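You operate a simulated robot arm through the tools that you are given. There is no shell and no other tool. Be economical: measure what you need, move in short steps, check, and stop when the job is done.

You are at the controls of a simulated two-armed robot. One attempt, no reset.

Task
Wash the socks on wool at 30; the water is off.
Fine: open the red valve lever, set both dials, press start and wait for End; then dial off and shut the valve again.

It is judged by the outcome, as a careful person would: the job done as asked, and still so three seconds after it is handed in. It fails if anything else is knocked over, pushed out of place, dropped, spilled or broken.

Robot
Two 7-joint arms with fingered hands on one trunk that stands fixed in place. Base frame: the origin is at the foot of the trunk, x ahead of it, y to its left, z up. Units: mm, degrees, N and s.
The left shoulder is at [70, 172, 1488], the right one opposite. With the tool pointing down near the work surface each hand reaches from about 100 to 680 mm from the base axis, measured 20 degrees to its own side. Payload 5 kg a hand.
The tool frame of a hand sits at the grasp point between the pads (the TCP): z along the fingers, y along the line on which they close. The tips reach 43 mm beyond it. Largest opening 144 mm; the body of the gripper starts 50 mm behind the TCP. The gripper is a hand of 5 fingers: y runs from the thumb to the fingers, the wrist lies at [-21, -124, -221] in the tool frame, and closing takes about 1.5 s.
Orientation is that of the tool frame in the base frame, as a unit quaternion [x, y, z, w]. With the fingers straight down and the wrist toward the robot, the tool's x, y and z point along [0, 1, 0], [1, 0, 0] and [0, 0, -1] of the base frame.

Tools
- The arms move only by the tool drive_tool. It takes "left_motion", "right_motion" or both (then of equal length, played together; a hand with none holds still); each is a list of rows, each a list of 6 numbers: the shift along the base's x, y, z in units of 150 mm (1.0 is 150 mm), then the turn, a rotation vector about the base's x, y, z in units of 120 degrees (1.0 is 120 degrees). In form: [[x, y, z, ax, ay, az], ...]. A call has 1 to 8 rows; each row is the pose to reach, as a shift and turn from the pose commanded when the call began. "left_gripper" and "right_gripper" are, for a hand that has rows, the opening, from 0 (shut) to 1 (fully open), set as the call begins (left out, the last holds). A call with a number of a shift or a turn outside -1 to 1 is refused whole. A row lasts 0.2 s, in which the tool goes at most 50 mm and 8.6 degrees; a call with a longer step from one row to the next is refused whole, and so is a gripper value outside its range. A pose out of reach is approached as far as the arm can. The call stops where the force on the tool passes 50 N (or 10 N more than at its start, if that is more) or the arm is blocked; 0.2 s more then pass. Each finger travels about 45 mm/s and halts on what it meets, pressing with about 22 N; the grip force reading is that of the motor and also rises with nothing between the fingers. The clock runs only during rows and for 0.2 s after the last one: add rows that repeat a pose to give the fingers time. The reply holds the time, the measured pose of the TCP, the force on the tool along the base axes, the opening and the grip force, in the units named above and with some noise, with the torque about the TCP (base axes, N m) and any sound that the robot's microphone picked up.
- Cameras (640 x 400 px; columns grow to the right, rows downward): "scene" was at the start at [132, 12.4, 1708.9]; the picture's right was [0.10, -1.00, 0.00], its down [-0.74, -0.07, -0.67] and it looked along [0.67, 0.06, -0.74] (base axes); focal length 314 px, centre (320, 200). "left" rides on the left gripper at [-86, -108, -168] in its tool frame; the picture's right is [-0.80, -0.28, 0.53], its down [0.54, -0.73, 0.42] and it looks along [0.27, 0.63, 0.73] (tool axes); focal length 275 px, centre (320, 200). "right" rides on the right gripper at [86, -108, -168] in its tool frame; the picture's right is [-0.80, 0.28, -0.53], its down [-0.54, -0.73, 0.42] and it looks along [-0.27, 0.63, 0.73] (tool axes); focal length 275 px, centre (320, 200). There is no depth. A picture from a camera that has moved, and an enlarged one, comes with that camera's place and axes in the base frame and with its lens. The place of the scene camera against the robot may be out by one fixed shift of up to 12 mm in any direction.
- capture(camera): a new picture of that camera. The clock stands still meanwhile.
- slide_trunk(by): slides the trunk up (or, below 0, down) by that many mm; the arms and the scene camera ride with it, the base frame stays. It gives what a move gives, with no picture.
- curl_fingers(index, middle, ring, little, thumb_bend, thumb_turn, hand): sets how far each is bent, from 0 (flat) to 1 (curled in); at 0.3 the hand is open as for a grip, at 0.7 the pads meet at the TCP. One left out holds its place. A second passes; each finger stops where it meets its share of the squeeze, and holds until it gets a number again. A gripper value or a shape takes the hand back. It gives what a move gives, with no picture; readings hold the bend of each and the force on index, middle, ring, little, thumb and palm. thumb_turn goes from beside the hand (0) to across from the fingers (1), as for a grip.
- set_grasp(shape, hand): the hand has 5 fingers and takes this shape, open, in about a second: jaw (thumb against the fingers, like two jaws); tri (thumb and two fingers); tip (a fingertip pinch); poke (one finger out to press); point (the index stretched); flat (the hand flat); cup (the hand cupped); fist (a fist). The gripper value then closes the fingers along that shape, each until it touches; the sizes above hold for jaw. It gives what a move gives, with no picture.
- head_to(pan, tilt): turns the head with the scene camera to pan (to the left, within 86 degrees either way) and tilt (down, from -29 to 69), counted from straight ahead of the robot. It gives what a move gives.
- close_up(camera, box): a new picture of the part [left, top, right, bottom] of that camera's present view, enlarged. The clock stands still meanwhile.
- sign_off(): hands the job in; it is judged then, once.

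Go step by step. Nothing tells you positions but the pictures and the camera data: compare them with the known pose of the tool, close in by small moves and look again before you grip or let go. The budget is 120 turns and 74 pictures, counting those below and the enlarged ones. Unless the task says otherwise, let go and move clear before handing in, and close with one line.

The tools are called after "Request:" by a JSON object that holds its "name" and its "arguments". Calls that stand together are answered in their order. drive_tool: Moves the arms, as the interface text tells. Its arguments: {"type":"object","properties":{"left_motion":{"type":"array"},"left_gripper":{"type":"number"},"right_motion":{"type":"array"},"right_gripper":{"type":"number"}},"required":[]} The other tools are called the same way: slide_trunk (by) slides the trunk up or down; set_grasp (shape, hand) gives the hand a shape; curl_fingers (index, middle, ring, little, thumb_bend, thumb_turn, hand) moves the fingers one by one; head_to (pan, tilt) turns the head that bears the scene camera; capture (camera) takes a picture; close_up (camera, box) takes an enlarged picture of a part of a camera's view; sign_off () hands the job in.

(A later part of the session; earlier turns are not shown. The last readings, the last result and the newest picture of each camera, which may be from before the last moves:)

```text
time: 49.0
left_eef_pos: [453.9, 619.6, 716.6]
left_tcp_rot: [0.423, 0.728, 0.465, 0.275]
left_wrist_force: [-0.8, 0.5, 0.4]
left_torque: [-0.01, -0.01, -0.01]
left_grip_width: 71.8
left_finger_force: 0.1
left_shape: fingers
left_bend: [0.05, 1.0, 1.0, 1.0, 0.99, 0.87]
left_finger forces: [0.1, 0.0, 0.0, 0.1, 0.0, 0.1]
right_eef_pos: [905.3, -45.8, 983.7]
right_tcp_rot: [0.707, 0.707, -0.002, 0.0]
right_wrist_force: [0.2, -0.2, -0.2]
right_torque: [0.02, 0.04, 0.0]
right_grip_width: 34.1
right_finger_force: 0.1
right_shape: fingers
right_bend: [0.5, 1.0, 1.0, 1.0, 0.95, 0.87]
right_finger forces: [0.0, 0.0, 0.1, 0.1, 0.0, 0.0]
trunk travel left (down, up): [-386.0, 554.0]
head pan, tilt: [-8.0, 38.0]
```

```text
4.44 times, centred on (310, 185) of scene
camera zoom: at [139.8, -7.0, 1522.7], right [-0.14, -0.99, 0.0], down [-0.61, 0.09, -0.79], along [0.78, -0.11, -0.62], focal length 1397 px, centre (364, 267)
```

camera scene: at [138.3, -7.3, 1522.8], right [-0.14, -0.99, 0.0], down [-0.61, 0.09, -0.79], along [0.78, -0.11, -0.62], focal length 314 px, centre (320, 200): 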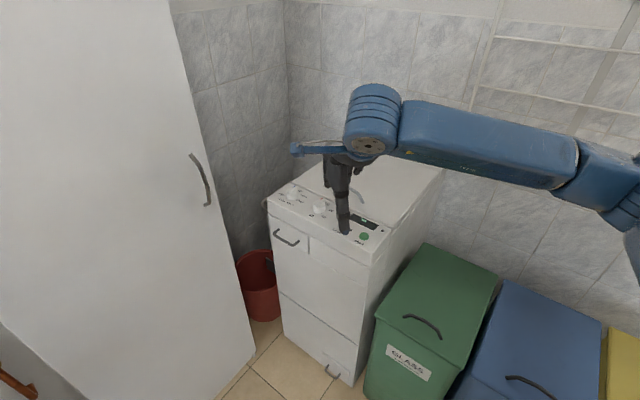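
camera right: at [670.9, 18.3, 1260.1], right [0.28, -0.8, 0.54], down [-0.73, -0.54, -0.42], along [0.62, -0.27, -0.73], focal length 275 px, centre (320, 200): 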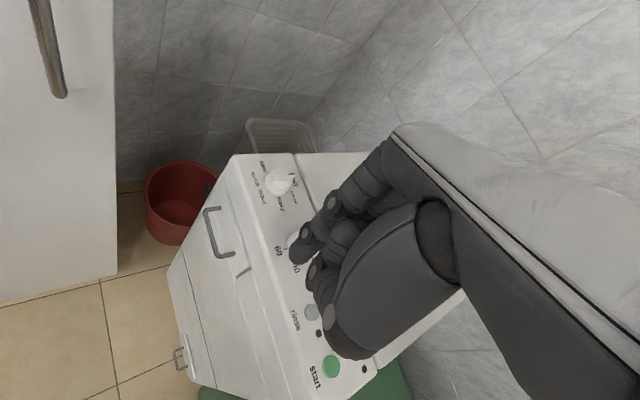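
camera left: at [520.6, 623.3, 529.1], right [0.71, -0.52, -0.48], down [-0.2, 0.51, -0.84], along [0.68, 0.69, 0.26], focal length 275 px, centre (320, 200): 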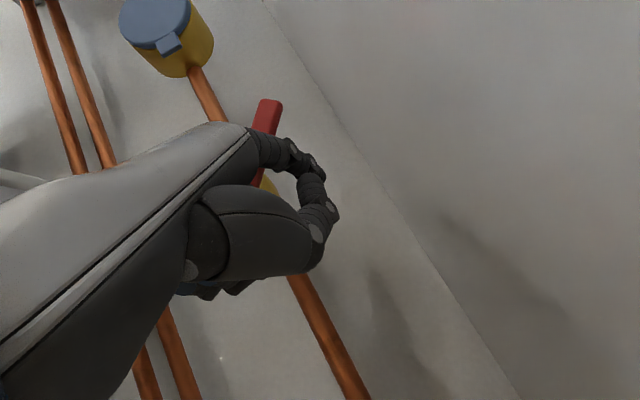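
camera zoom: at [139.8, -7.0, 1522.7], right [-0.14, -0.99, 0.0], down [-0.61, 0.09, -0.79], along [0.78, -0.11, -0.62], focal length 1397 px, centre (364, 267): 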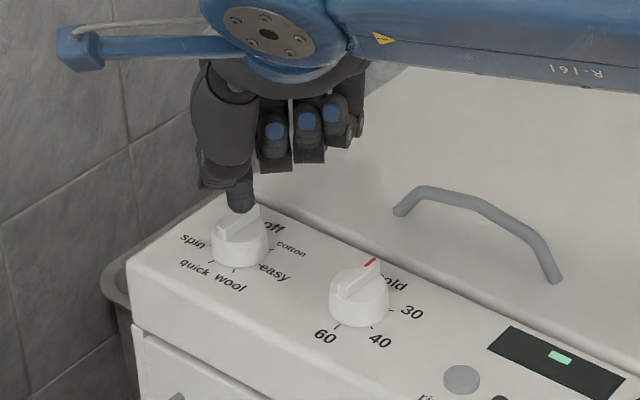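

The thumb now crosses the index. I lift and lay the thumb aside, keeping the middle curled.

Request:
{"name": "drive_tool", "arguments": {"right_motion": [[-0.15, 0, 0.2, 0, 0, 0], [-0.3, 0, 0.4, 0, 0, 0]]}}

Request:
{"name": "curl_fingers", "arguments": {"hand": "right", "index": 0.4, "thumb_bend": 0.2, "thumb_turn": 0.0}}

Request:
{"name": "curl_fingers", "arguments": {"hand": "right", "index": 0.62}}

Request:
{"name": "capture", "arguments": {"camera": "right"}}

Request:
{"name": "close_up", "arguments": {"camera": "scene", "box": [240, 90, 400, 230]}}

```text
time: 49.6
left_eef_pos: [452.8, 618.9, 717.9]
left_tcp_rot: [0.422, 0.727, 0.466, 0.275]
left_wrist_force: [0.3, 0.1, -0.1]
left_torque: [0.02, 0.0, -0.03]
left_grip_width: 72.0
left_finger_force: 0.0
left_shape: fingers
left_bend: [0.05, 1.0, 1.0, 1.0, 0.99, 0.87]
left_finger forces: [0.1, 0.0, 0.0, 0.1, 0.0, 0.0]
right_eef_pos: [860.9, -46.4, 1042.4]
right_tcp_rot: [0.708, 0.707, -0.001, -0.001]
right_wrist_force: [-0.5, 0.1, 0.6]
right_torque: [0.04, -0.05, 0.01]
right_grip_width: 34.3
right_finger_force: 0.0
right_shape: fingers
right_bend: [0.5, 1.0, 1.0, 1.0, 0.95, 0.87]
right_finger forces: [0.1, 0.0, 0.0, 0.0, 0.1, 0.1]
trunk travel left (down, up): [-386.0, 554.0]
head pan, tilt: [-8.0, 38.0]
```

```text
time: 50.6
left_eef_pos: [453.3, 619.8, 716.0]
left_tcp_rot: [0.421, 0.728, 0.466, 0.274]
left_wrist_force: [1.3, 0.0, -0.1]
left_torque: [0.01, 0.01, -0.02]
left_grip_width: 72.0
left_finger_force: 0.2
left_shape: fingers
left_bend: [0.05, 1.0, 1.0, 1.0, 0.99, 0.87]
left_finger forces: [0.0, 0.0, 0.1, 0.0, 0.1, 0.0]
right_eef_pos: [861.3, -45.8, 1042.5]
right_tcp_rot: [0.708, 0.706, -0.001, 0.001]
right_wrist_force: [-0.8, -0.2, 0.0]
right_torque: [0.04, 0.03, -0.01]
right_grip_width: 208.2
right_finger_force: 0.0
right_shape: fingers
right_bend: [0.4, 1.0, 1.0, 1.0, 0.2, 0.0]
right_finger forces: [0.0, 0.0, 0.1, 0.0, 0.0, 0.0]
trunk travel left (down, up): [-386.0, 554.0]
head pan, tilt: [-8.0, 38.0]
```

```text
time: 51.6
left_eef_pos: [454.0, 619.6, 715.3]
left_tcp_rot: [0.421, 0.728, 0.466, 0.274]
left_wrist_force: [-1.2, -0.3, 0.9]
left_torque: [0.01, 0.02, -0.01]
left_grip_width: 71.6
left_finger_force: 0.0
left_shape: fingers
left_bend: [0.05, 1.0, 1.0, 1.0, 0.99, 0.87]
left_finger forces: [0.0, 0.0, 0.0, 0.0, 0.0, 0.1]
right_eef_pos: [861.3, -45.9, 1043.3]
right_tcp_rot: [0.708, 0.707, -0.002, 0.001]
right_wrist_force: [-0.1, -0.3, -0.5]
right_torque: [-0.02, -0.02, -0.01]
right_grip_width: 191.5
right_finger_force: 0.1
right_shape: fingers
right_bend: [0.62, 1.0, 1.0, 1.0, 0.2, 0.0]
right_finger forces: [0.1, 0.0, 0.1, 0.1, 0.1, 0.0]
trunk travel left (down, up): [-386.0, 554.0]
head pan, tilt: [-8.0, 38.0]
```

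```text
20 pictures are left
camera right: at [753.4, 40.5, 1209.5], right [0.28, -0.8, 0.54], down [-0.73, -0.54, -0.42], along [0.63, -0.27, -0.73], focal length 275 px, centre (320, 200)
```

right: 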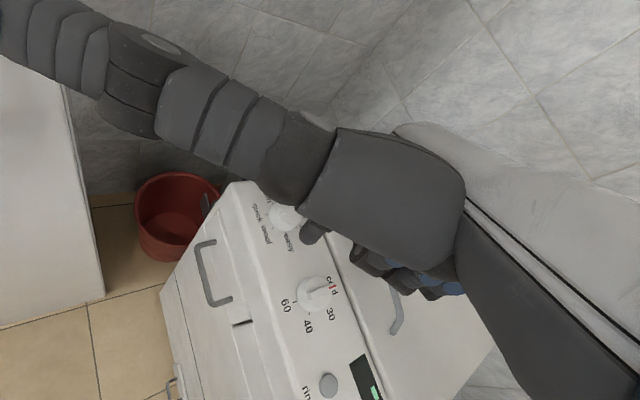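

```text
2.86 times, centred on (320, 160) of scene
camera zoom: at [138.5, -7.2, 1522.8], right [-0.14, -0.99, 0.0], down [-0.61, 0.09, -0.79], along [0.78, -0.11, -0.62], focal length 898 px, centre (320, 314)
```

zoom: 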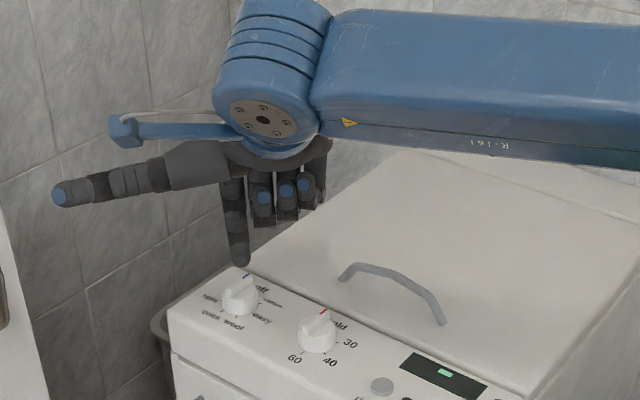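

One clean vertical index now, thumb out to the side. Temperature dial first: knob centre ≈ (882,-112), ridge top ≈ 925. I hover the tip by the ridge's near end.

Request:
{"name": "drive_tool", "arguments": {"right_motion": [[-0.1, -0.27, 0, 0, 0, 0], [-0.18, -0.53, -0.13, 0, 0, 0], [-0.18, -0.53, -0.4, 0, 0, 0], [-0.18, -0.53, -0.53, 0, 0, 0]]}}

Request:
{"name": "close_up", "arguments": {"camera": "scene", "box": [270, 150, 390, 240]}}

```text
time: 52.6
left_eef_pos: [453.5, 619.0, 717.0]
left_tcp_rot: [0.422, 0.728, 0.467, 0.274]
left_wrist_force: [0.1, -0.4, 0.5]
left_torque: [0.02, 0.0, 0.02]
left_grip_width: 72.0
left_finger_force: 0.1
left_shape: fingers
left_bend: [0.05, 1.0, 1.0, 1.0, 0.99, 0.87]
left_finger forces: [0.0, 0.0, 0.1, 0.0, 0.0, 0.1]
right_eef_pos: [835.6, -127.2, 965.1]
right_tcp_rot: [0.708, 0.707, -0.001, 0.0]
right_wrist_force: [-0.3, -0.6, -0.6]
right_torque: [0.01, 0.01, 0.01]
right_grip_width: 191.4
right_finger_force: 0.2
right_shape: fingers
right_bend: [0.62, 1.0, 1.0, 1.0, 0.2, 0.0]
right_finger forces: [0.0, 0.0, 0.0, 0.0, 0.0, 0.1]
trunk travel left (down, up): [-386.0, 554.0]
head pan, tilt: [-8.0, 38.0]
```

```text
4.44 times, centred on (330, 195) of scene
camera zoom: at [138.2, -8.4, 1522.9], right [-0.14, -0.99, 0.0], down [-0.61, 0.09, -0.79], along [0.78, -0.11, -0.62], focal length 1397 px, centre (276, 222)
```

zoom: 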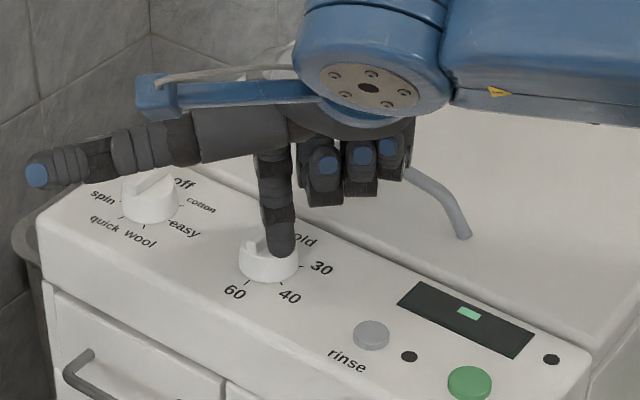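

The tip sits beside the ridge's near end as planned. I lower 4 mm and sweep clockwise about one step.

Request:
{"name": "drive_tool", "arguments": {"right_motion": [[0, 0, -0.027, 0, 0, 0], [0.004, 0.04, -0.027, 0, 0, 0], [0.011, 0.082, -0.027, 0, 0, 0], [0.033, 0.119, -0.027, 0, 0, 0], [0.05, 0.135, -0.027, 0, 0, 0]]}}

Request:
{"name": "close_up", "arguments": {"camera": "scene", "box": [270, 150, 390, 240]}}

```text
time: 53.8
left_eef_pos: [453.0, 619.9, 716.4]
left_tcp_rot: [0.421, 0.728, 0.466, 0.274]
left_wrist_force: [0.5, 0.0, -0.4]
left_torque: [0.0, 0.02, -0.01]
left_grip_width: 71.7
left_finger_force: 0.0
left_shape: fingers
left_bend: [0.05, 1.0, 1.0, 1.0, 0.99, 0.87]
left_finger forces: [0.0, 0.0, 0.0, 0.0, 0.1, 0.1]
right_eef_pos: [841.0, -104.3, 958.3]
right_tcp_rot: [0.707, 0.707, -0.001, 0.0]
right_wrist_force: [-0.3, -0.7, 0.7]
right_torque: [0.0, -0.05, 0.01]
right_grip_width: 191.1
right_finger_force: 0.1
right_shape: fingers
right_bend: [0.62, 1.0, 1.0, 1.0, 0.2, 0.0]
right_finger forces: [0.6, 0.1, 0.0, 0.0, 0.0, 0.1]
trunk travel left (down, up): [-386.0, 554.0]
head pan, tilt: [-8.0, 38.0]
```

```text
4.44 times, centred on (330, 195) of scene
camera zoom: at [138.4, -7.1, 1522.8], right [-0.14, -0.99, 0.0], down [-0.61, 0.09, -0.79], along [0.78, -0.11, -0.62], focal length 1397 px, centre (276, 222)
```

zoom: 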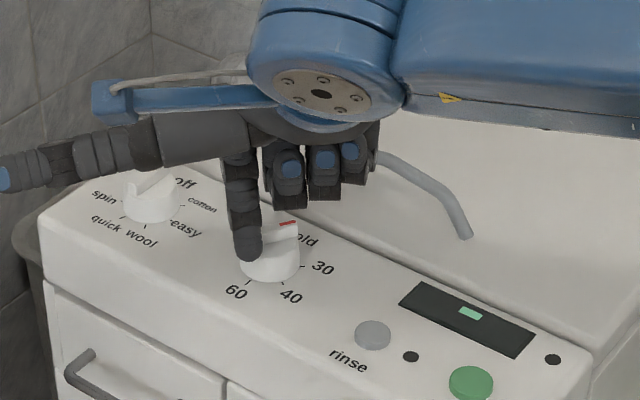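

The pointer is about halfway from cold to 30. I continue the sweep.

Request:
{"name": "drive_tool", "arguments": {"right_motion": [[0.027, 0.01, 0, 0, 0, 0], [0.055, 0.015, 0, 0, 0, 0], [0.055, 0.015, 0, 0, 0, 0]]}}

Request:
{"name": "close_up", "arguments": {"camera": "scene", "box": [290, 170, 360, 220]}}

```text
time: 54.6
left_eef_pos: [453.2, 620.6, 715.7]
left_tcp_rot: [0.422, 0.727, 0.467, 0.275]
left_wrist_force: [0.1, 0.3, 0.2]
left_torque: [0.0, 0.0, -0.01]
left_grip_width: 72.1
left_finger_force: 0.1
left_shape: fingers
left_bend: [0.05, 1.0, 1.0, 1.0, 0.99, 0.87]
left_finger forces: [0.0, 0.0, 0.0, 0.0, 0.1, 0.0]
right_eef_pos: [848.2, -102.8, 958.5]
right_tcp_rot: [0.708, 0.706, -0.002, -0.001]
right_wrist_force: [-1.0, -0.1, 2.1]
right_torque: [0.03, -0.02, 0.0]
right_grip_width: 190.9
right_finger_force: 1.0
right_shape: fingers
right_bend: [0.63, 1.0, 1.0, 1.0, 0.2, 0.0]
right_finger forces: [2.1, 0.1, 0.1, 0.0, 0.0, 0.0]
trunk travel left (down, up): [-386.0, 554.0]
head pan, tilt: [-8.0, 38.0]
```

```text
8.00 times, centred on (325, 195) of scene
camera zoom: at [138.3, -7.2, 1522.8], right [-0.14, -0.99, 0.0], down [-0.61, 0.09, -0.79], along [0.78, -0.11, -0.62], focal length 2514 px, centre (280, 240)
```

zoom: 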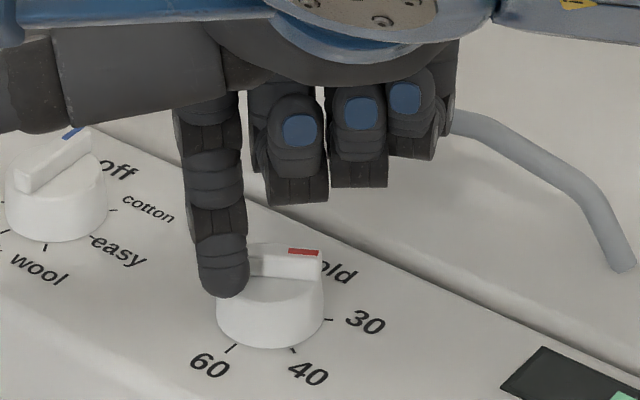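

Nearly on 30 — about 8° left. A small further push.

Request:
{"name": "drive_tool", "arguments": {"right_motion": [[0.012, 0.0, 0, 0, 0, 0], [0.024, 0.0, 0, 0, 0, 0]]}}

Request:
{"name": "drive_tool", "arguments": {"right_motion": [[-0.06, 0.03, 0, 0, 0, 0], [-0.06, 0.03, 0.2, 0, 0, 0], [-0.06, 0.1, 0.4, 0, 0, 0]]}}

Request:
{"name": "close_up", "arguments": {"camera": "scene", "box": [290, 170, 360, 220]}}

```text
time: 55.2
left_eef_pos: [453.4, 619.6, 716.5]
left_tcp_rot: [0.422, 0.727, 0.466, 0.275]
left_wrist_force: [1.1, -0.1, -0.3]
left_torque: [0.01, 0.04, 0.01]
left_grip_width: 71.8
left_finger_force: 0.1
left_shape: fingers
left_bend: [0.05, 1.0, 1.0, 1.0, 0.99, 0.87]
left_finger forces: [0.0, 0.0, 0.0, 0.0, 0.1, 0.0]
right_eef_pos: [852.1, -102.6, 958.4]
right_tcp_rot: [0.708, 0.707, -0.001, 0.0]
right_wrist_force: [-2.5, 0.4, 1.6]
right_torque: [0.07, 0.03, -0.01]
right_grip_width: 190.5
right_finger_force: 1.3
right_shape: fingers
right_bend: [0.63, 1.0, 1.0, 1.0, 0.2, 0.0]
right_finger forces: [3.0, 0.0, 0.1, 0.1, 0.0, 0.0]
trunk travel left (down, up): [-386.0, 554.0]
head pan, tilt: [-8.0, 38.0]
```

```text
time: 56.0
left_eef_pos: [453.5, 619.9, 715.7]
left_tcp_rot: [0.421, 0.728, 0.466, 0.275]
left_wrist_force: [-0.1, 0.1, 0.1]
left_torque: [0.01, 0.01, 0.0]
left_grip_width: 71.7
left_finger_force: 0.1
left_shape: fingers
left_bend: [0.05, 1.0, 1.0, 1.0, 0.99, 0.87]
left_finger forces: [0.0, 0.0, 0.0, 0.0, 0.0, 0.0]
right_eef_pos: [843.7, -85.2, 1018.5]
right_tcp_rot: [0.707, 0.707, -0.002, 0.001]
right_wrist_force: [-0.4, 0.1, 0.2]
right_torque: [-0.05, 0.02, -0.02]
right_grip_width: 191.5
right_finger_force: 0.0
right_shape: fingers
right_bend: [0.62, 1.0, 1.0, 1.0, 0.2, 0.0]
right_finger forces: [0.1, 0.0, 0.1, 0.0, 0.0, 0.0]
trunk travel left (down, up): [-386.0, 554.0]
head pan, tilt: [-8.0, 38.0]
```

```text
8.00 times, centred on (325, 195) of scene
camera zoom: at [138.1, -6.1, 1522.7], right [-0.14, -0.99, 0.0], down [-0.61, 0.08, -0.79], along [0.78, -0.11, -0.62], focal length 2514 px, centre (280, 240)
```

zoom: 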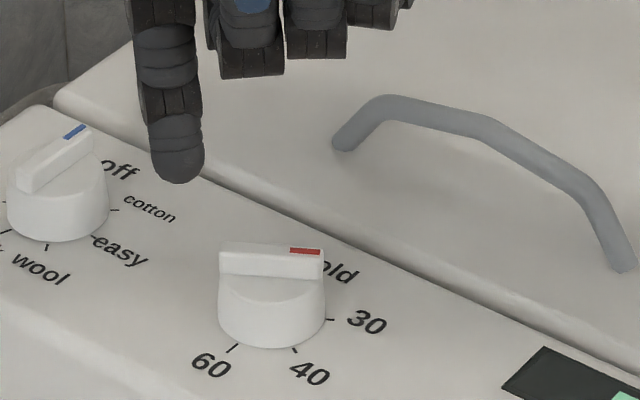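

Temperature looks on 30; I'll verify in the next picture. Now the programme dial: move the tip next to its ridge, lower, and sweep clockwise.

Request:
{"name": "drive_tool", "arguments": {"right_motion": [[0.22, 0.12, 0, 0, 0, 0], [0.445, 0.24, 0, 0, 0, 0], [0.445, 0.24, -0.2, 0, 0, 0], [0.445, 0.24, -0.397, 0, 0, 0]]}}

Request:
{"name": "drive_tool", "arguments": {"right_motion": [[0.03, 0.033, 0, 0, 0, 0], [0.037, 0.075, 0, 0, 0, 0], [0.059, 0.113, 0, 0, 0, 0], [0.091, 0.14, 0, 0, 0, 0], [0.132, 0.155, 0, 0, 0, 0], [0.175, 0.155, 0, 0, 0, 0]]}}

Request:
{"name": "close_up", "arguments": {"camera": "scene", "box": [280, 165, 360, 220]}}

```text
time: 57.0
left_eef_pos: [453.4, 619.6, 716.2]
left_tcp_rot: [0.422, 0.728, 0.466, 0.274]
left_wrist_force: [0.8, -0.5, 1.1]
left_torque: [0.02, -0.01, 0.02]
left_grip_width: 72.2
left_finger_force: 0.0
left_shape: fingers
left_bend: [0.05, 1.0, 1.0, 1.0, 0.99, 0.87]
left_finger forces: [0.0, 0.1, 0.1, 0.0, 0.0, 0.0]
right_eef_pos: [911.8, -50.3, 960.1]
right_tcp_rot: [0.708, 0.707, -0.001, 0.0]
right_wrist_force: [0.8, 0.2, -0.1]
right_torque: [-0.03, 0.05, -0.01]
right_grip_width: 191.6
right_finger_force: 0.1
right_shape: fingers
right_bend: [0.62, 1.0, 1.0, 1.0, 0.2, 0.0]
right_finger forces: [0.0, 0.1, 0.0, 0.0, 0.0, 0.0]
trunk travel left (down, up): [-386.0, 554.0]
head pan, tilt: [-8.0, 38.0]
```

```text
time: 58.4
left_eef_pos: [453.2, 619.1, 717.1]
left_tcp_rot: [0.421, 0.728, 0.466, 0.275]
left_wrist_force: [0.3, -0.4, -0.4]
left_torque: [0.01, 0.02, 0.0]
left_grip_width: 72.0
left_finger_force: 0.0
left_shape: fingers
left_bend: [0.05, 1.0, 1.0, 1.0, 0.99, 0.87]
left_finger forces: [0.1, 0.0, 0.1, 0.1, 0.1, 0.0]
right_eef_pos: [938.3, -27.8, 958.2]
right_tcp_rot: [0.707, 0.707, -0.001, -0.001]
right_wrist_force: [-0.2, 2.1, 0.5]
right_torque: [0.05, 0.01, 0.03]
right_grip_width: 191.0
right_finger_force: 1.0
right_shape: fingers
right_bend: [0.63, 1.0, 1.0, 1.0, 0.2, 0.0]
right_finger forces: [1.4, 0.0, 0.0, 0.0, 0.0, 0.0]
trunk travel left (down, up): [-386.0, 554.0]
head pan, tilt: [-8.0, 38.0]
```

```text
7.27 times, centred on (320, 192) of scene
camera zoom: at [138.9, -7.0, 1522.7], right [-0.14, -0.99, 0.0], down [-0.61, 0.09, -0.79], along [0.78, -0.11, -0.62], focal length 2286 px, centre (320, 254)
```

zoom: 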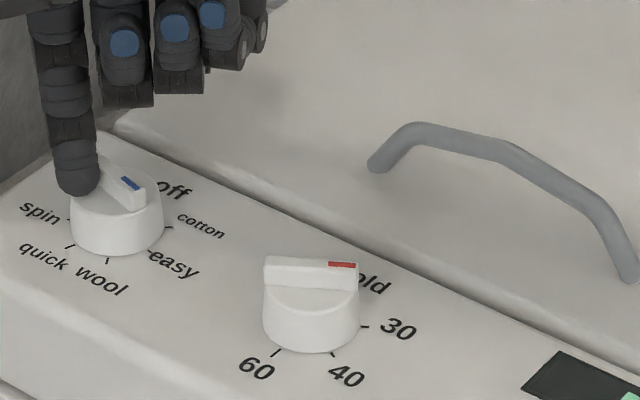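

Temperature is on 30. The programme pointer is between cotton and easy; I keep sweeping toward wool.

Request:
{"name": "drive_tool", "arguments": {"right_motion": [[0.029, -0.005, 0, 0, 0, 0], [0.053, -0.025, 0, 0, 0, 0], [0.073, -0.049, 0, 0, 0, 0], [0.081, -0.068, 0, 0, 0, 0]]}}

Request:
{"name": "close_up", "arguments": {"camera": "scene", "box": [270, 165, 330, 215]}}

```text
time: 59.4
left_eef_pos: [454.0, 619.1, 715.4]
left_tcp_rot: [0.421, 0.728, 0.466, 0.274]
left_wrist_force: [-1.0, 0.7, 0.0]
left_torque: [0.01, 0.01, 0.02]
left_grip_width: 72.0
left_finger_force: 0.1
left_shape: fingers
left_bend: [0.05, 1.0, 1.0, 1.0, 0.99, 0.87]
left_finger forces: [0.1, 0.0, 0.0, 0.0, 0.0, 0.0]
right_eef_pos: [950.2, -39.8, 959.5]
right_tcp_rot: [0.708, 0.707, -0.001, 0.0]
right_wrist_force: [0.0, 1.8, 1.0]
right_torque: [0.09, -0.06, 0.04]
right_grip_width: 191.5
right_finger_force: 0.4
right_shape: fingers
right_bend: [0.62, 1.0, 1.0, 1.0, 0.2, 0.0]
right_finger forces: [1.9, 0.0, 0.1, 0.0, 0.1, 0.0]
trunk travel left (down, up): [-386.0, 554.0]
head pan, tilt: [-8.0, 38.0]
```

```text
8.00 times, centred on (300, 190) of scene
camera zoom: at [138.7, -7.3, 1522.8], right [-0.14, -0.99, 0.0], down [-0.61, 0.09, -0.79], along [0.78, -0.11, -0.62], focal length 2514 px, centre (480, 280)
```

zoom: 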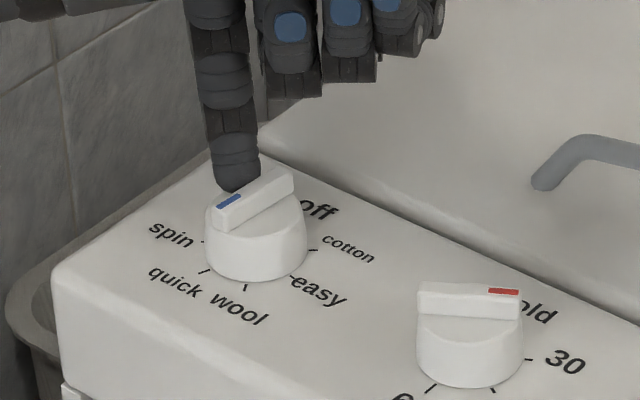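

It overshot to "quick" (one step past wool). I move the tip along to the pointer end's far side and nudge it back counter-clockwise.

Request:
{"name": "drive_tool", "arguments": {"right_motion": [[0.01, 0.06, 0, 0, 0, 0], [-0.064, 0.124, 0, 0, 0, 0], [-0.075, 0.1, 0, 0, 0, 0], [-0.121, 0.093, 0, 0, 0, 0], [-0.143, 0.089, 0, 0, 0, 0]]}}

Request:
{"name": "close_up", "arguments": {"camera": "scene", "box": [270, 165, 330, 215]}}

```text
time: 60.6
left_eef_pos: [452.7, 619.5, 716.5]
left_tcp_rot: [0.422, 0.728, 0.466, 0.275]
left_wrist_force: [0.6, 0.1, -0.8]
left_torque: [0.03, 0.03, 0.0]
left_grip_width: 72.0
left_finger_force: 0.0
left_shape: fingers
left_bend: [0.05, 1.0, 1.0, 1.0, 0.99, 0.87]
left_finger forces: [0.1, 0.1, 0.1, 0.0, 0.0, 0.0]
right_eef_pos: [927.8, -26.0, 958.9]
right_tcp_rot: [0.708, 0.706, 0.0, 0.0]
right_wrist_force: [1.0, -0.5, 1.7]
right_torque: [0.03, -0.09, 0.02]
right_grip_width: 191.9
right_finger_force: 0.6
right_shape: fingers
right_bend: [0.62, 1.0, 1.0, 1.0, 0.2, 0.0]
right_finger forces: [2.6, 0.0, 0.1, 0.0, 0.0, 0.0]
trunk travel left (down, up): [-386.0, 554.0]
head pan, tilt: [-8.0, 38.0]
```

```text
8.00 times, centred on (300, 190) of scene
camera zoom: at [138.4, -7.2, 1522.8], right [-0.14, -0.99, 0.0], down [-0.61, 0.09, -0.79], along [0.78, -0.11, -0.62], focal length 2514 px, centre (480, 280)
```

zoom: 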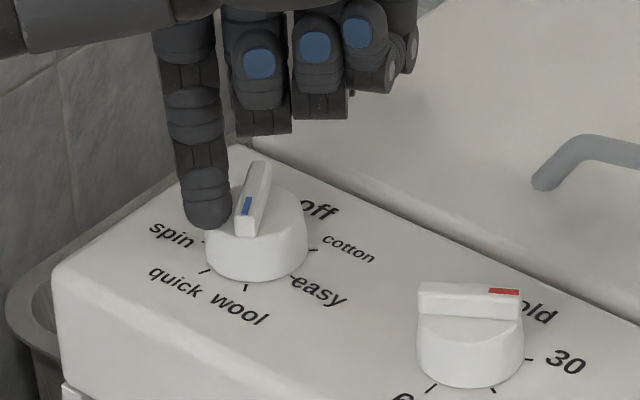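

The pointer now lines up with the wool tick. I withdraw sideways and up, then head to the start button.

Request:
{"name": "drive_tool", "arguments": {"right_motion": [[0.01, 0.08, 0, 0, 0, 0], [0.01, 0.1, 0.25, 0, 0, 0], [-0.2, -0.1, 0.4, 0, 0, 0], [-0.5, -0.4, 0.4, 0, 0, 0], [-0.8, -0.7, 0.4, 0, 0, 0], [-1.0, -0.95, 0.4, 0, 0, 0]]}}

Request:
{"name": "close_up", "arguments": {"camera": "scene", "box": [270, 150, 400, 250]}}

```text
refused: row 4 steps farther than a row can; nothing moved
```

```text
4.00 times, centred on (335, 200) of scene
camera zoom: at [138.4, -7.2, 1522.8], right [-0.14, -0.99, 0.0], down [-0.61, 0.09, -0.79], along [0.78, -0.11, -0.62], focal length 1257 px, centre (260, 200)
```

zoom: 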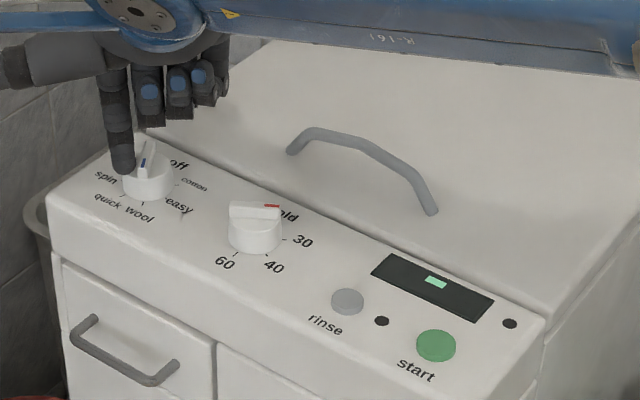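

Request:
{"name": "drive_tool", "arguments": {"right_motion": [[0.01, 0.08, 0, 0, 0, 0], [0.01, 0.1, 0.25, 0, 0, 0], [-0.15, -0.05, 0.4, 0, 0, 0], [-0.35, -0.25, 0.4, 0, 0, 0], [-0.55, -0.45, 0.4, 0, 0, 0], [-0.75, -0.65, 0.4, 0, 0, 0], [-0.95, -0.85, 0.4, 0, 0, 0]]}}

Request:
{"name": "drive_tool", "arguments": {"right_motion": [[-0.2, -0.2, 0, 0, 0, 0], [-0.437, -0.4, 0, 0, 0, 0], [-0.437, -0.51, -0.1, 0, 0, 0], [-0.437, -0.51, -0.3, 0, 0, 0], [-0.437, -0.51, -0.42, 0, 0, 0]]}}

Request:
{"name": "close_up", "arguments": {"camera": "scene", "box": [270, 150, 400, 250]}}

```text
time: 62.2
left_eef_pos: [452.9, 619.2, 717.5]
left_tcp_rot: [0.422, 0.727, 0.467, 0.274]
left_wrist_force: [0.2, 0.0, -1.1]
left_torque: [-0.06, 0.02, -0.01]
left_grip_width: 72.2
left_finger_force: 0.1
left_shape: fingers
left_bend: [0.05, 1.0, 1.0, 1.0, 0.99, 0.87]
left_finger forces: [0.1, 0.0, 0.0, 0.0, 0.0, 0.0]
right_eef_pos: [785.6, -154.4, 1022.7]
right_tcp_rot: [0.707, 0.707, -0.001, -0.001]
right_wrist_force: [-0.3, -1.5, 0.0]
right_torque: [0.02, -0.06, 0.01]
right_grip_width: 191.6
right_finger_force: 0.1
right_shape: fingers
right_bend: [0.62, 1.0, 1.0, 1.0, 0.2, 0.0]
right_finger forces: [0.1, 0.0, 0.0, 0.1, 0.0, 0.1]
trunk travel left (down, up): [-386.0, 554.0]
head pan, tilt: [-8.0, 38.0]
```

```text
time: 63.4
left_eef_pos: [453.4, 618.2, 715.2]
left_tcp_rot: [0.422, 0.727, 0.466, 0.275]
left_wrist_force: [-0.8, 0.4, -0.4]
left_torque: [0.01, -0.01, -0.01]
left_grip_width: 72.1
left_finger_force: 0.1
left_shape: fingers
left_bend: [0.05, 1.0, 1.0, 1.0, 0.99, 0.87]
left_finger forces: [0.0, 0.0, 0.1, 0.0, 0.0, 0.0]
right_eef_pos: [721.2, -229.9, 956.5]
right_tcp_rot: [0.708, 0.706, -0.001, 0.0]
right_wrist_force: [0.0, -0.6, 0.4]
right_torque: [0.0, 0.02, 0.0]
right_grip_width: 191.3
right_finger_force: 0.0
right_shape: fingers
right_bend: [0.62, 1.0, 1.0, 1.0, 0.2, 0.0]
right_finger forces: [0.0, 0.1, 0.0, 0.1, 0.0, 0.0]
trunk travel left (down, up): [-386.0, 554.0]
head pan, tilt: [-8.0, 38.0]
```

```text
4.00 times, centred on (335, 200) of scene
camera zoom: at [138.6, -7.5, 1522.8], right [-0.14, -0.99, 0.0], down [-0.61, 0.09, -0.79], along [0.78, -0.11, -0.62], focal length 1257 px, centre (260, 200)
```

zoom: 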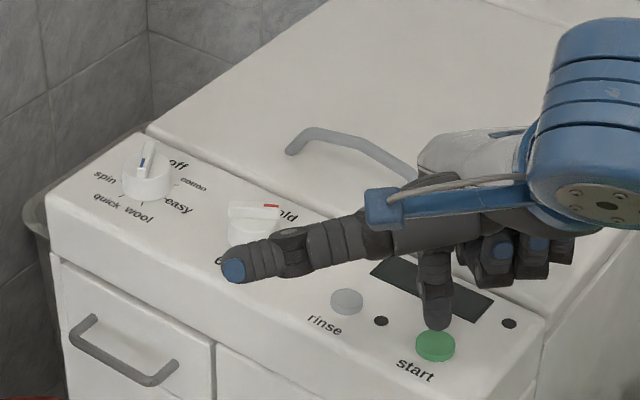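

The tip is right above the start button. I press straight down and release.

Request:
{"name": "drive_tool", "arguments": {"right_motion": [[0, 0, -0.06, 0, 0, 0], [0, 0, -0.1, 0, 0, 0], [0, 0, -0.12, 0, 0, 0], [0, 0, -0.14, 0, 0, 0], [0, 0, -0.155, 0, 0, 0], [0, 0, -0.155, 0, 0, 0], [0, 0, 0, 0, 0, 0]]}}

```text
time: 65.0
left_eef_pos: [453.4, 618.5, 716.9]
left_tcp_rot: [0.422, 0.728, 0.466, 0.275]
left_wrist_force: [-0.5, -0.6, 0.8]
left_torque: [-0.01, -0.02, 0.02]
left_grip_width: 71.8
left_finger_force: 0.1
left_shape: fingers
left_bend: [0.05, 1.0, 1.0, 1.0, 0.99, 0.87]
left_finger forces: [0.0, 0.1, 0.0, 0.1, 0.1, 0.0]
right_eef_pos: [719.1, -230.1, 954.7]
right_tcp_rot: [0.707, 0.707, -0.004, 0.0]
right_wrist_force: [0.2, -0.5, -0.3]
right_torque: [-0.04, 0.01, 0.02]
right_grip_width: 191.8
right_finger_force: 0.0
right_shape: fingers
right_bend: [0.62, 1.0, 1.0, 1.0, 0.2, 0.0]
right_finger forces: [0.0, 0.0, 0.0, 0.0, 0.0, 0.1]
trunk travel left (down, up): [-386.0, 554.0]
head pan, tilt: [-8.0, 38.0]
heard: click
```

A click was heard. I move the hand back off the display and read it.

Request:
{"name": "drive_tool", "arguments": {"right_motion": [[0, 0, 0.2, 0, 0, 0], [-0.2, -0.1, 0.4, 0, 0, 0], [-0.45, -0.2, 0.5, 0, 0, 0], [-0.7, -0.3, 0.5, 0, 0, 0]]}}

Request:
{"name": "close_up", "arguments": {"camera": "scene", "box": [270, 165, 390, 240]}}

```text
time: 66.0
left_eef_pos: [452.4, 619.3, 716.8]
left_tcp_rot: [0.422, 0.727, 0.467, 0.276]
left_wrist_force: [-1.4, 0.2, 0.2]
left_torque: [-0.03, 0.01, 0.01]
left_grip_width: 71.8
left_finger_force: 0.0
left_shape: fingers
left_bend: [0.05, 1.0, 1.0, 1.0, 0.99, 0.87]
left_finger forces: [0.0, 0.0, 0.0, 0.1, 0.0, 0.1]
right_eef_pos: [615.0, -274.3, 1032.9]
right_tcp_rot: [0.707, 0.707, 0.0, 0.0]
right_wrist_force: [-0.1, 0.3, 0.4]
right_torque: [0.02, -0.03, 0.02]
right_grip_width: 191.4
right_finger_force: 0.0
right_shape: fingers
right_bend: [0.62, 1.0, 1.0, 1.0, 0.2, 0.0]
right_finger forces: [0.1, 0.1, 0.1, 0.0, 0.0, 0.1]
trunk travel left (down, up): [-386.0, 554.0]
head pan, tilt: [-8.0, 38.0]
```

```text
5.33 times, centred on (330, 202) of scene
camera zoom: at [136.5, -8.3, 1523.0], right [-0.14, -0.99, 0.0], down [-0.61, 0.09, -0.79], along [0.78, -0.11, -0.61], focal length 1676 px, centre (267, 187)
```

zoom: 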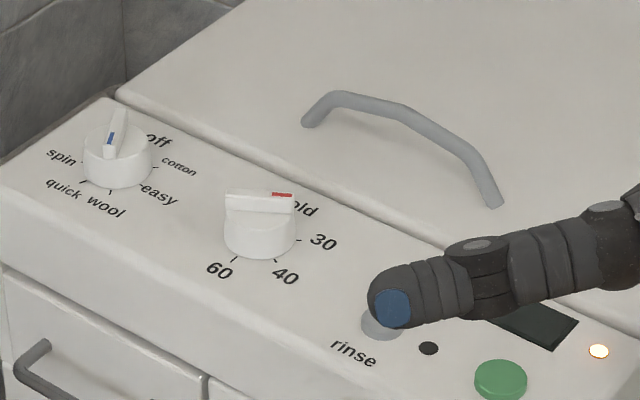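

The lamp by the display is lit — it's running with wool and 30 set. I move the right hand clear of the display and wait, listening.

Request:
{"name": "drive_tool", "arguments": {"right_motion": [[-0.2, -0.2, 0, 0, 0, 0], [-0.4, -0.4, 0, 0, 0, 0], [-0.5, -0.6, 0, 0, 0, 0], [-0.5, -0.8, 0, 0, 0, 0], [-0.5, -0.8, 0, 0, 0, 0], [-0.5, -0.8, 0, 0, 0, 0], [-0.5, -0.8, 0, 0, 0, 0], [-0.5, -0.8, 0, 0, 0, 0]]}}

Request:
{"name": "drive_tool", "arguments": {"right_motion": [[0, 0, 0, 0, 0, 0], [0, 0, 0, 0, 0, 0], [0, 0, 0, 0, 0, 0], [0, 0, 0, 0, 0, 0], [0, 0, 0, 0, 0, 0], [0, 0, 0, 0, 0, 0], [0, 0, 0, 0, 0, 0], [0, 0, 0, 0, 0, 0]]}}

Request:
{"name": "drive_tool", "arguments": {"right_motion": [[0, 0, 0, 0, 0, 0], [0, 0, 0, 0, 0, 0], [0, 0, 0, 0, 0, 0], [0, 0, 0, 0, 0, 0], [0, 0, 0, 0, 0, 0], [0, 0, 0, 0, 0, 0], [0, 0, 0, 0, 0, 0], [0, 0, 0, 0, 0, 0]]}}

Request:
{"name": "close_up", "arguments": {"camera": "scene", "box": [340, 195, 400, 250]}}

```text
time: 67.8
left_eef_pos: [453.5, 619.3, 716.8]
left_tcp_rot: [0.422, 0.728, 0.466, 0.274]
left_wrist_force: [-0.3, -0.6, -0.1]
left_torque: [-0.03, 0.02, -0.01]
left_grip_width: 71.8
left_finger_force: 0.1
left_shape: fingers
left_bend: [0.05, 1.0, 1.0, 1.0, 0.99, 0.87]
left_finger forces: [0.0, 0.1, 0.0, 0.0, 0.0, 0.1]
right_eef_pos: [537.8, -395.1, 1030.5]
right_tcp_rot: [0.708, 0.706, -0.001, 0.0]
right_wrist_force: [0.7, 0.5, -0.1]
right_torque: [-0.01, -0.01, -0.02]
right_grip_width: 191.7
right_finger_force: 0.1
right_shape: fingers
right_bend: [0.62, 1.0, 1.0, 1.0, 0.2, 0.0]
right_finger forces: [0.0, 0.1, 0.0, 0.0, 0.0, 0.0]
trunk travel left (down, up): [-386.0, 554.0]
head pan, tilt: [-8.0, 38.0]
```

```text
time: 69.6
left_eef_pos: [453.3, 618.4, 716.2]
left_tcp_rot: [0.422, 0.728, 0.466, 0.275]
left_wrist_force: [0.0, 0.0, -0.2]
left_torque: [-0.01, -0.01, 0.01]
left_grip_width: 71.9
left_finger_force: 0.1
left_shape: fingers
left_bend: [0.05, 1.0, 1.0, 1.0, 0.99, 0.87]
left_finger forces: [0.0, 0.1, 0.0, 0.0, 0.0, 0.0]
right_eef_pos: [537.9, -394.8, 1031.3]
right_tcp_rot: [0.708, 0.706, -0.001, 0.0]
right_wrist_force: [-0.9, 0.0, -0.4]
right_torque: [0.0, -0.02, -0.01]
right_grip_width: 191.7
right_finger_force: 0.2
right_shape: fingers
right_bend: [0.62, 1.0, 1.0, 1.0, 0.2, 0.0]
right_finger forces: [0.1, 0.0, 0.0, 0.0, 0.1, 0.0]
trunk travel left (down, up): [-386.0, 554.0]
head pan, tilt: [-8.0, 38.0]
```

```text
time: 71.4
left_eef_pos: [453.2, 619.0, 717.5]
left_tcp_rot: [0.422, 0.727, 0.466, 0.275]
left_wrist_force: [0.9, 0.2, 0.0]
left_torque: [-0.02, 0.0, -0.03]
left_grip_width: 72.0
left_finger_force: 0.1
left_shape: fingers
left_bend: [0.05, 1.0, 1.0, 1.0, 0.99, 0.87]
left_finger forces: [0.1, 0.0, 0.0, 0.0, 0.1, 0.0]
right_eef_pos: [537.5, -394.9, 1031.2]
right_tcp_rot: [0.708, 0.707, -0.001, 0.0]
right_wrist_force: [0.0, -0.1, 0.2]
right_torque: [0.0, 0.05, 0.03]
right_grip_width: 191.6
right_finger_force: 0.1
right_shape: fingers
right_bend: [0.62, 1.0, 1.0, 1.0, 0.2, 0.0]
right_finger forces: [0.0, 0.0, 0.0, 0.0, 0.0, 0.0]
trunk travel left (down, up): [-386.0, 554.0]
head pan, tilt: [-8.0, 38.0]
```

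```text
7.27 times, centred on (370, 222) of scene
camera zoom: at [138.4, -7.4, 1522.8], right [-0.14, -0.99, 0.0], down [-0.61, 0.09, -0.79], along [0.78, -0.11, -0.62], focal length 2286 px, centre (-44, 36)
```

zoom: 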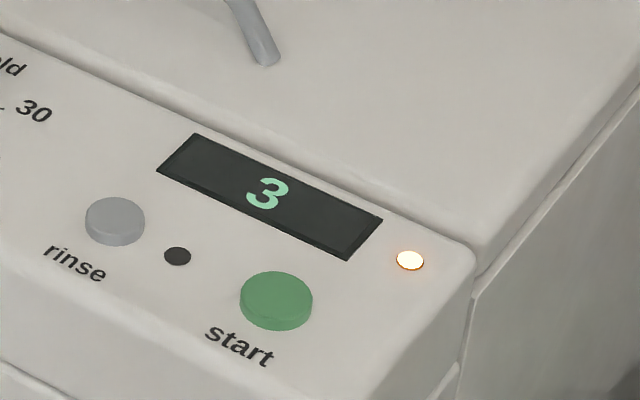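

The display counts (shows 3). I keep waiting and listening for the end signal.

Request:
{"name": "drive_tool", "arguments": {"right_motion": [[0, 0, 0, 0, 0, 0], [0, 0, 0, 0, 0, 0], [0, 0, 0, 0, 0, 0], [0, 0, 0, 0, 0, 0], [0, 0, 0, 0, 0, 0], [0, 0, 0, 0, 0, 0], [0, 0, 0, 0, 0, 0], [0, 0, 0, 0, 0, 0]]}}

Request:
{"name": "drive_tool", "arguments": {"right_motion": [[0, 0, 0, 0, 0, 0], [0, 0, 0, 0, 0, 0], [0, 0, 0, 0, 0, 0], [0, 0, 0, 0, 0, 0], [0, 0, 0, 0, 0, 0], [0, 0, 0, 0, 0, 0], [0, 0, 0, 0, 0, 0], [0, 0, 0, 0, 0, 0]]}}

Request:
{"name": "drive_tool", "arguments": {"right_motion": [[0, 0, 0, 0, 0, 0], [0, 0, 0, 0, 0, 0], [0, 0, 0, 0, 0, 0], [0, 0, 0, 0, 0, 0], [0, 0, 0, 0, 0, 0], [0, 0, 0, 0, 0, 0], [0, 0, 0, 0, 0, 0], [0, 0, 0, 0, 0, 0]]}}

Request:
{"name": "drive_tool", "arguments": {"right_motion": [[0, 0, 0, 0, 0, 0], [0, 0, 0, 0, 0, 0], [0, 0, 0, 0, 0, 0], [0, 0, 0, 0, 0, 0], [0, 0, 0, 0, 0, 0], [0, 0, 0, 0, 0, 0], [0, 0, 0, 0, 0, 0], [0, 0, 0, 0, 0, 0]]}}

Request:
{"name": "drive_tool", "arguments": {"right_motion": [[0, 0, 0, 0, 0, 0], [0, 0, 0, 0, 0, 0], [0, 0, 0, 0, 0, 0], [0, 0, 0, 0, 0, 0], [0, 0, 0, 0, 0, 0], [0, 0, 0, 0, 0, 0], [0, 0, 0, 0, 0, 0], [0, 0, 0, 0, 0, 0]]}}

Request:
{"name": "drive_tool", "arguments": {"right_motion": [[0, 0, 0, 0, 0, 0], [0, 0, 0, 0, 0, 0], [0, 0, 0, 0, 0, 0], [0, 0, 0, 0, 0, 0], [0, 0, 0, 0, 0, 0], [0, 0, 0, 0, 0, 0], [0, 0, 0, 0, 0, 0], [0, 0, 0, 0, 0, 0]]}}

```text
time: 73.2
left_eef_pos: [453.8, 619.6, 716.0]
left_tcp_rot: [0.422, 0.727, 0.467, 0.275]
left_wrist_force: [-0.2, -0.4, -0.1]
left_torque: [0.04, 0.0, -0.02]
left_grip_width: 71.6
left_finger_force: 0.0
left_shape: fingers
left_bend: [0.05, 1.0, 1.0, 1.0, 0.99, 0.87]
left_finger forces: [0.2, 0.0, 0.0, 0.1, 0.0, 0.0]
right_eef_pos: [538.8, -395.4, 1031.9]
right_tcp_rot: [0.708, 0.706, -0.001, -0.001]
right_wrist_force: [0.1, -0.1, 0.5]
right_torque: [-0.01, 0.01, 0.01]
right_grip_width: 191.4
right_finger_force: 0.0
right_shape: fingers
right_bend: [0.62, 1.0, 1.0, 1.0, 0.2, 0.0]
right_finger forces: [0.1, 0.0, 0.0, 0.1, 0.0, 0.1]
trunk travel left (down, up): [-386.0, 554.0]
head pan, tilt: [-8.0, 38.0]
```

```text
time: 75.0
left_eef_pos: [454.7, 619.7, 715.3]
left_tcp_rot: [0.422, 0.727, 0.467, 0.275]
left_wrist_force: [0.3, 0.1, -0.3]
left_torque: [0.04, 0.01, -0.02]
left_grip_width: 72.0
left_finger_force: 0.0
left_shape: fingers
left_bend: [0.05, 1.0, 1.0, 1.0, 0.99, 0.87]
left_finger forces: [0.0, 0.0, 0.0, 0.1, 0.0, 0.0]
right_eef_pos: [538.6, -395.0, 1031.6]
right_tcp_rot: [0.707, 0.707, -0.001, 0.0]
right_wrist_force: [0.7, 0.3, 0.2]
right_torque: [0.01, 0.0, 0.0]
right_grip_width: 191.7
right_finger_force: 0.1
right_shape: fingers
right_bend: [0.62, 1.0, 1.0, 1.0, 0.2, 0.0]
right_finger forces: [0.1, 0.0, 0.0, 0.1, 0.0, 0.0]
trunk travel left (down, up): [-386.0, 554.0]
head pan, tilt: [-8.0, 38.0]
```

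```text
time: 76.8
left_eef_pos: [453.4, 620.4, 716.3]
left_tcp_rot: [0.422, 0.728, 0.466, 0.275]
left_wrist_force: [-0.2, 0.0, 0.0]
left_torque: [0.03, 0.02, 0.03]
left_grip_width: 72.0
left_finger_force: 0.0
left_shape: fingers
left_bend: [0.05, 1.0, 1.0, 1.0, 0.99, 0.87]
left_finger forces: [0.1, 0.0, 0.0, 0.1, 0.0, 0.0]
right_eef_pos: [537.4, -396.3, 1030.9]
right_tcp_rot: [0.708, 0.706, -0.001, 0.0]
right_wrist_force: [-0.4, -0.5, -0.1]
right_torque: [0.01, 0.03, 0.01]
right_grip_width: 191.5
right_finger_force: 0.1
right_shape: fingers
right_bend: [0.62, 1.0, 1.0, 1.0, 0.2, 0.0]
right_finger forces: [0.0, 0.0, 0.0, 0.0, 0.1, 0.0]
trunk travel left (down, up): [-386.0, 554.0]
head pan, tilt: [-8.0, 38.0]
```

```text
time: 78.6
left_eef_pos: [453.5, 619.0, 716.6]
left_tcp_rot: [0.422, 0.728, 0.466, 0.274]
left_wrist_force: [0.5, -0.8, -0.6]
left_torque: [-0.03, 0.0, 0.01]
left_grip_width: 72.3
left_finger_force: 0.0
left_shape: fingers
left_bend: [0.05, 1.0, 1.0, 1.0, 0.99, 0.87]
left_finger forces: [0.0, 0.0, 0.0, 0.0, 0.1, 0.0]
right_eef_pos: [538.4, -395.3, 1032.6]
right_tcp_rot: [0.708, 0.706, -0.001, 0.001]
right_wrist_force: [-0.3, -0.3, -0.2]
right_torque: [0.02, 0.01, 0.0]
right_grip_width: 191.4
right_finger_force: 0.0
right_shape: fingers
right_bend: [0.62, 1.0, 1.0, 1.0, 0.2, 0.0]
right_finger forces: [0.0, 0.0, 0.0, 0.0, 0.1, 0.0]
trunk travel left (down, up): [-386.0, 554.0]
head pan, tilt: [-8.0, 38.0]
```

```text
time: 80.4
left_eef_pos: [454.2, 619.0, 716.4]
left_tcp_rot: [0.422, 0.728, 0.466, 0.274]
left_wrist_force: [1.0, 0.1, -1.0]
left_torque: [-0.03, 0.04, 0.01]
left_grip_width: 71.9
left_finger_force: 0.1
left_shape: fingers
left_bend: [0.05, 1.0, 1.0, 1.0, 0.99, 0.87]
left_finger forces: [0.1, 0.0, 0.0, 0.1, 0.1, 0.0]
right_eef_pos: [538.0, -394.8, 1031.5]
right_tcp_rot: [0.708, 0.706, 0.0, 0.0]
right_wrist_force: [0.7, -0.1, -0.2]
right_torque: [0.03, -0.01, -0.02]
right_grip_width: 191.7
right_finger_force: 0.0
right_shape: fingers
right_bend: [0.62, 1.0, 1.0, 1.0, 0.2, 0.0]
right_finger forces: [0.1, 0.1, 0.1, 0.0, 0.1, 0.0]
trunk travel left (down, up): [-386.0, 554.0]
head pan, tilt: [-8.0, 38.0]
```

```text
time: 82.2
left_eef_pos: [451.9, 619.9, 715.9]
left_tcp_rot: [0.422, 0.727, 0.466, 0.275]
left_wrist_force: [-1.1, 0.0, -0.8]
left_torque: [0.01, 0.01, 0.0]
left_grip_width: 72.1
left_finger_force: 0.0
left_shape: fingers
left_bend: [0.05, 1.0, 1.0, 1.0, 0.99, 0.87]
left_finger forces: [0.1, 0.1, 0.1, 0.0, 0.0, 0.1]
right_eef_pos: [539.8, -395.5, 1031.0]
right_tcp_rot: [0.708, 0.706, -0.002, 0.0]
right_wrist_force: [0.6, 0.4, 0.0]
right_torque: [0.02, 0.0, 0.04]
right_grip_width: 191.7
right_finger_force: 0.0
right_shape: fingers
right_bend: [0.62, 1.0, 1.0, 1.0, 0.2, 0.0]
right_finger forces: [0.0, 0.0, 0.0, 0.0, 0.0, 0.1]
trunk travel left (down, up): [-386.0, 554.0]
head pan, tilt: [-8.0, 38.0]
```

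Request:
{"name": "close_up", "arguments": {"camera": "scene", "box": [270, 165, 400, 250]}}

```text
4.71 times, centred on (335, 208) of scene
camera zoom: at [138.4, -7.4, 1522.8], right [-0.14, -0.99, 0.0], down [-0.61, 0.09, -0.79], along [0.78, -0.11, -0.62], focal length 1479 px, centre (249, 165)
```

zoom: 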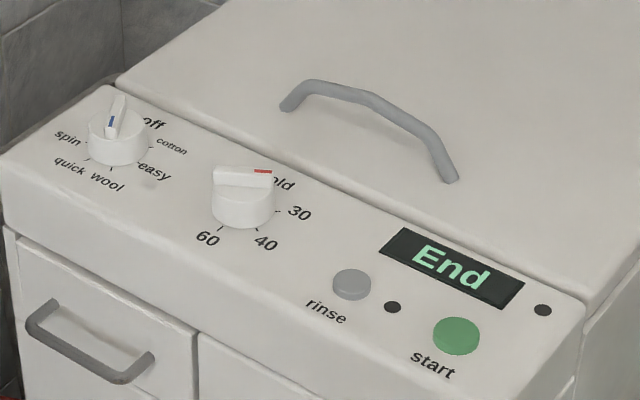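

The display shows End. Now the programme dial goes back to off: I bring the finger to the right side of the ridge's far end.

Request:
{"name": "drive_tool", "arguments": {"right_motion": [[0.25, 0.19, 0, 0, 0, 0], [0.5, 0.38, 0, 0, 0, 0], [0.75, 0.57, 0, 0, 0, 0], [1, 0.75, 0, 0, 0, 0]]}}

Request:
{"name": "drive_tool", "arguments": {"right_motion": [[0.25, 0.19, 0, 0, 0, 0], [0.5, 0.38, 0, 0, 0, 0], [0.75, 0.57, 0, 0, 0, 0], [1, 0.75, 0, 0, 0, 0]]}}

Request:
{"name": "drive_tool", "arguments": {"right_motion": [[0.2, 0.2, 0, 0, 0, 0], [0.4, 0.4, 0, 0, 0, 0], [0.6, 0.55, 0, 0, 0, 0], [0.685, 0.67, 0, 0, 0, 0]]}}

```text
time: 83.2
left_eef_pos: [454.6, 618.3, 713.9]
left_tcp_rot: [0.422, 0.728, 0.465, 0.274]
left_wrist_force: [1.3, 0.5, 0.3]
left_torque: [0.03, -0.01, 0.0]
left_grip_width: 72.0
left_finger_force: 0.0
left_shape: fingers
left_bend: [0.05, 1.0, 1.0, 1.0, 0.99, 0.87]
left_finger forces: [0.0, 0.1, 0.0, 0.0, 0.0, 0.1]
right_eef_pos: [691.9, -283.7, 1032.1]
right_tcp_rot: [0.709, 0.706, -0.002, -0.001]
right_wrist_force: [1.3, -0.1, -1.3]
right_torque: [-0.04, 0.02, 0.03]
right_grip_width: 191.4
right_finger_force: 0.0
right_shape: fingers
right_bend: [0.62, 1.0, 1.0, 1.0, 0.2, 0.0]
right_finger forces: [0.0, 0.1, 0.0, 0.1, 0.0, 0.0]
trunk travel left (down, up): [-386.0, 554.0]
head pan, tilt: [-8.0, 38.0]
```

```text
time: 84.2
left_eef_pos: [455.2, 620.2, 714.6]
left_tcp_rot: [0.423, 0.727, 0.465, 0.276]
left_wrist_force: [1.2, -0.5, -1.6]
left_torque: [0.0, -0.04, -0.01]
left_grip_width: 72.1
left_finger_force: 0.1
left_shape: fingers
left_bend: [0.05, 1.0, 1.0, 1.0, 0.99, 0.87]
left_finger forces: [0.0, 0.1, 0.0, 0.0, 0.0, 0.0]
right_eef_pos: [843.1, -168.4, 1027.8]
right_tcp_rot: [0.707, 0.707, -0.003, 0.001]
right_wrist_force: [0.5, -0.6, -1.3]
right_torque: [0.0, 0.02, -0.01]
right_grip_width: 191.6
right_finger_force: 0.1
right_shape: fingers
right_bend: [0.62, 1.0, 1.0, 1.0, 0.2, 0.0]
right_finger forces: [0.1, 0.1, 0.1, 0.0, 0.0, 0.0]
trunk travel left (down, up): [-386.0, 554.0]
head pan, tilt: [-8.0, 38.0]
```

```text
time: 85.2
left_eef_pos: [454.0, 620.4, 714.7]
left_tcp_rot: [0.421, 0.729, 0.465, 0.274]
left_wrist_force: [0.1, -0.8, -0.2]
left_torque: [0.0, -0.03, 0.0]
left_grip_width: 72.3
left_finger_force: 0.0
left_shape: fingers
left_bend: [0.05, 1.0, 1.0, 1.0, 0.99, 0.87]
left_finger forces: [0.1, 0.0, 0.0, 0.0, 0.0, 0.0]
right_eef_pos: [942.7, -67.6, 1031.7]
right_tcp_rot: [0.708, 0.706, -0.002, 0.0]
right_wrist_force: [0.0, 0.2, 0.1]
right_torque: [-0.02, -0.01, 0.02]
right_grip_width: 191.4
right_finger_force: 0.1
right_shape: fingers
right_bend: [0.62, 1.0, 1.0, 1.0, 0.2, 0.0]
right_finger forces: [0.0, 0.1, 0.1, 0.0, 0.0, 0.0]
trunk travel left (down, up): [-386.0, 554.0]
head pan, tilt: [-8.0, 38.0]
```

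Request:
{"name": "drive_tool", "arguments": {"right_motion": [[0, 0, -0.25, 0, 0, 0], [0, 0, -0.4, 0, 0, 0], [0, -0.01, -0.487, 0, 0, 0], [0.0, 0.03, -0.487, 0, 0, 0], [0.042, 0.069, -0.487, 0, 0, 0], [0.07, 0.135, -0.487, 0, 0, 0], [0.041, 0.211, -0.487, 0, 0, 0]]}}

Request:
{"name": "close_up", "arguments": {"camera": "scene", "box": [270, 165, 330, 215]}}

```text
time: 86.8
left_eef_pos: [453.6, 619.9, 716.2]
left_tcp_rot: [0.421, 0.728, 0.467, 0.274]
left_wrist_force: [0.4, -0.4, 1.0]
left_torque: [0.03, 0.02, -0.01]
left_grip_width: 71.8
left_finger_force: 0.1
left_shape: fingers
left_bend: [0.05, 1.0, 1.0, 1.0, 0.99, 0.87]
left_finger forces: [0.0, 0.0, 0.0, 0.1, 0.0, 0.0]
right_eef_pos: [949.3, -37.2, 959.1]
right_tcp_rot: [0.707, 0.707, -0.001, 0.0]
right_wrist_force: [2.5, -0.1, 1.2]
right_torque: [0.04, -0.14, 0.0]
right_grip_width: 192.8
right_finger_force: 1.9
right_shape: fingers
right_bend: [0.6, 1.0, 1.0, 1.0, 0.2, 0.0]
right_finger forces: [3.5, 0.0, 0.0, 0.1, 0.0, 0.0]
trunk travel left (down, up): [-386.0, 554.0]
head pan, tilt: [-8.0, 38.0]
```

```text
8.00 times, centred on (300, 190) of scene
camera zoom: at [138.6, -6.9, 1522.8], right [-0.14, -0.99, 0.0], down [-0.61, 0.09, -0.79], along [0.78, -0.11, -0.62], focal length 2514 px, centre (480, 280)
```

zoom: 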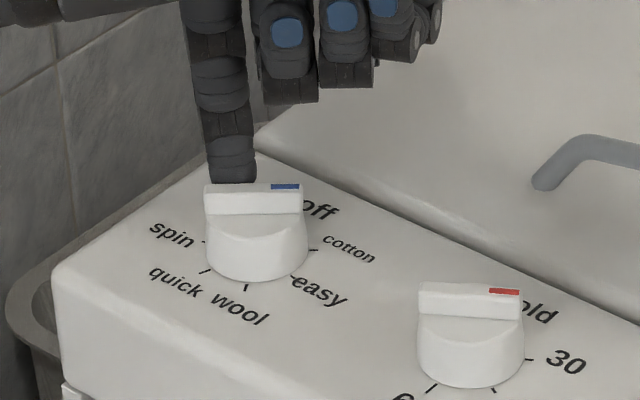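

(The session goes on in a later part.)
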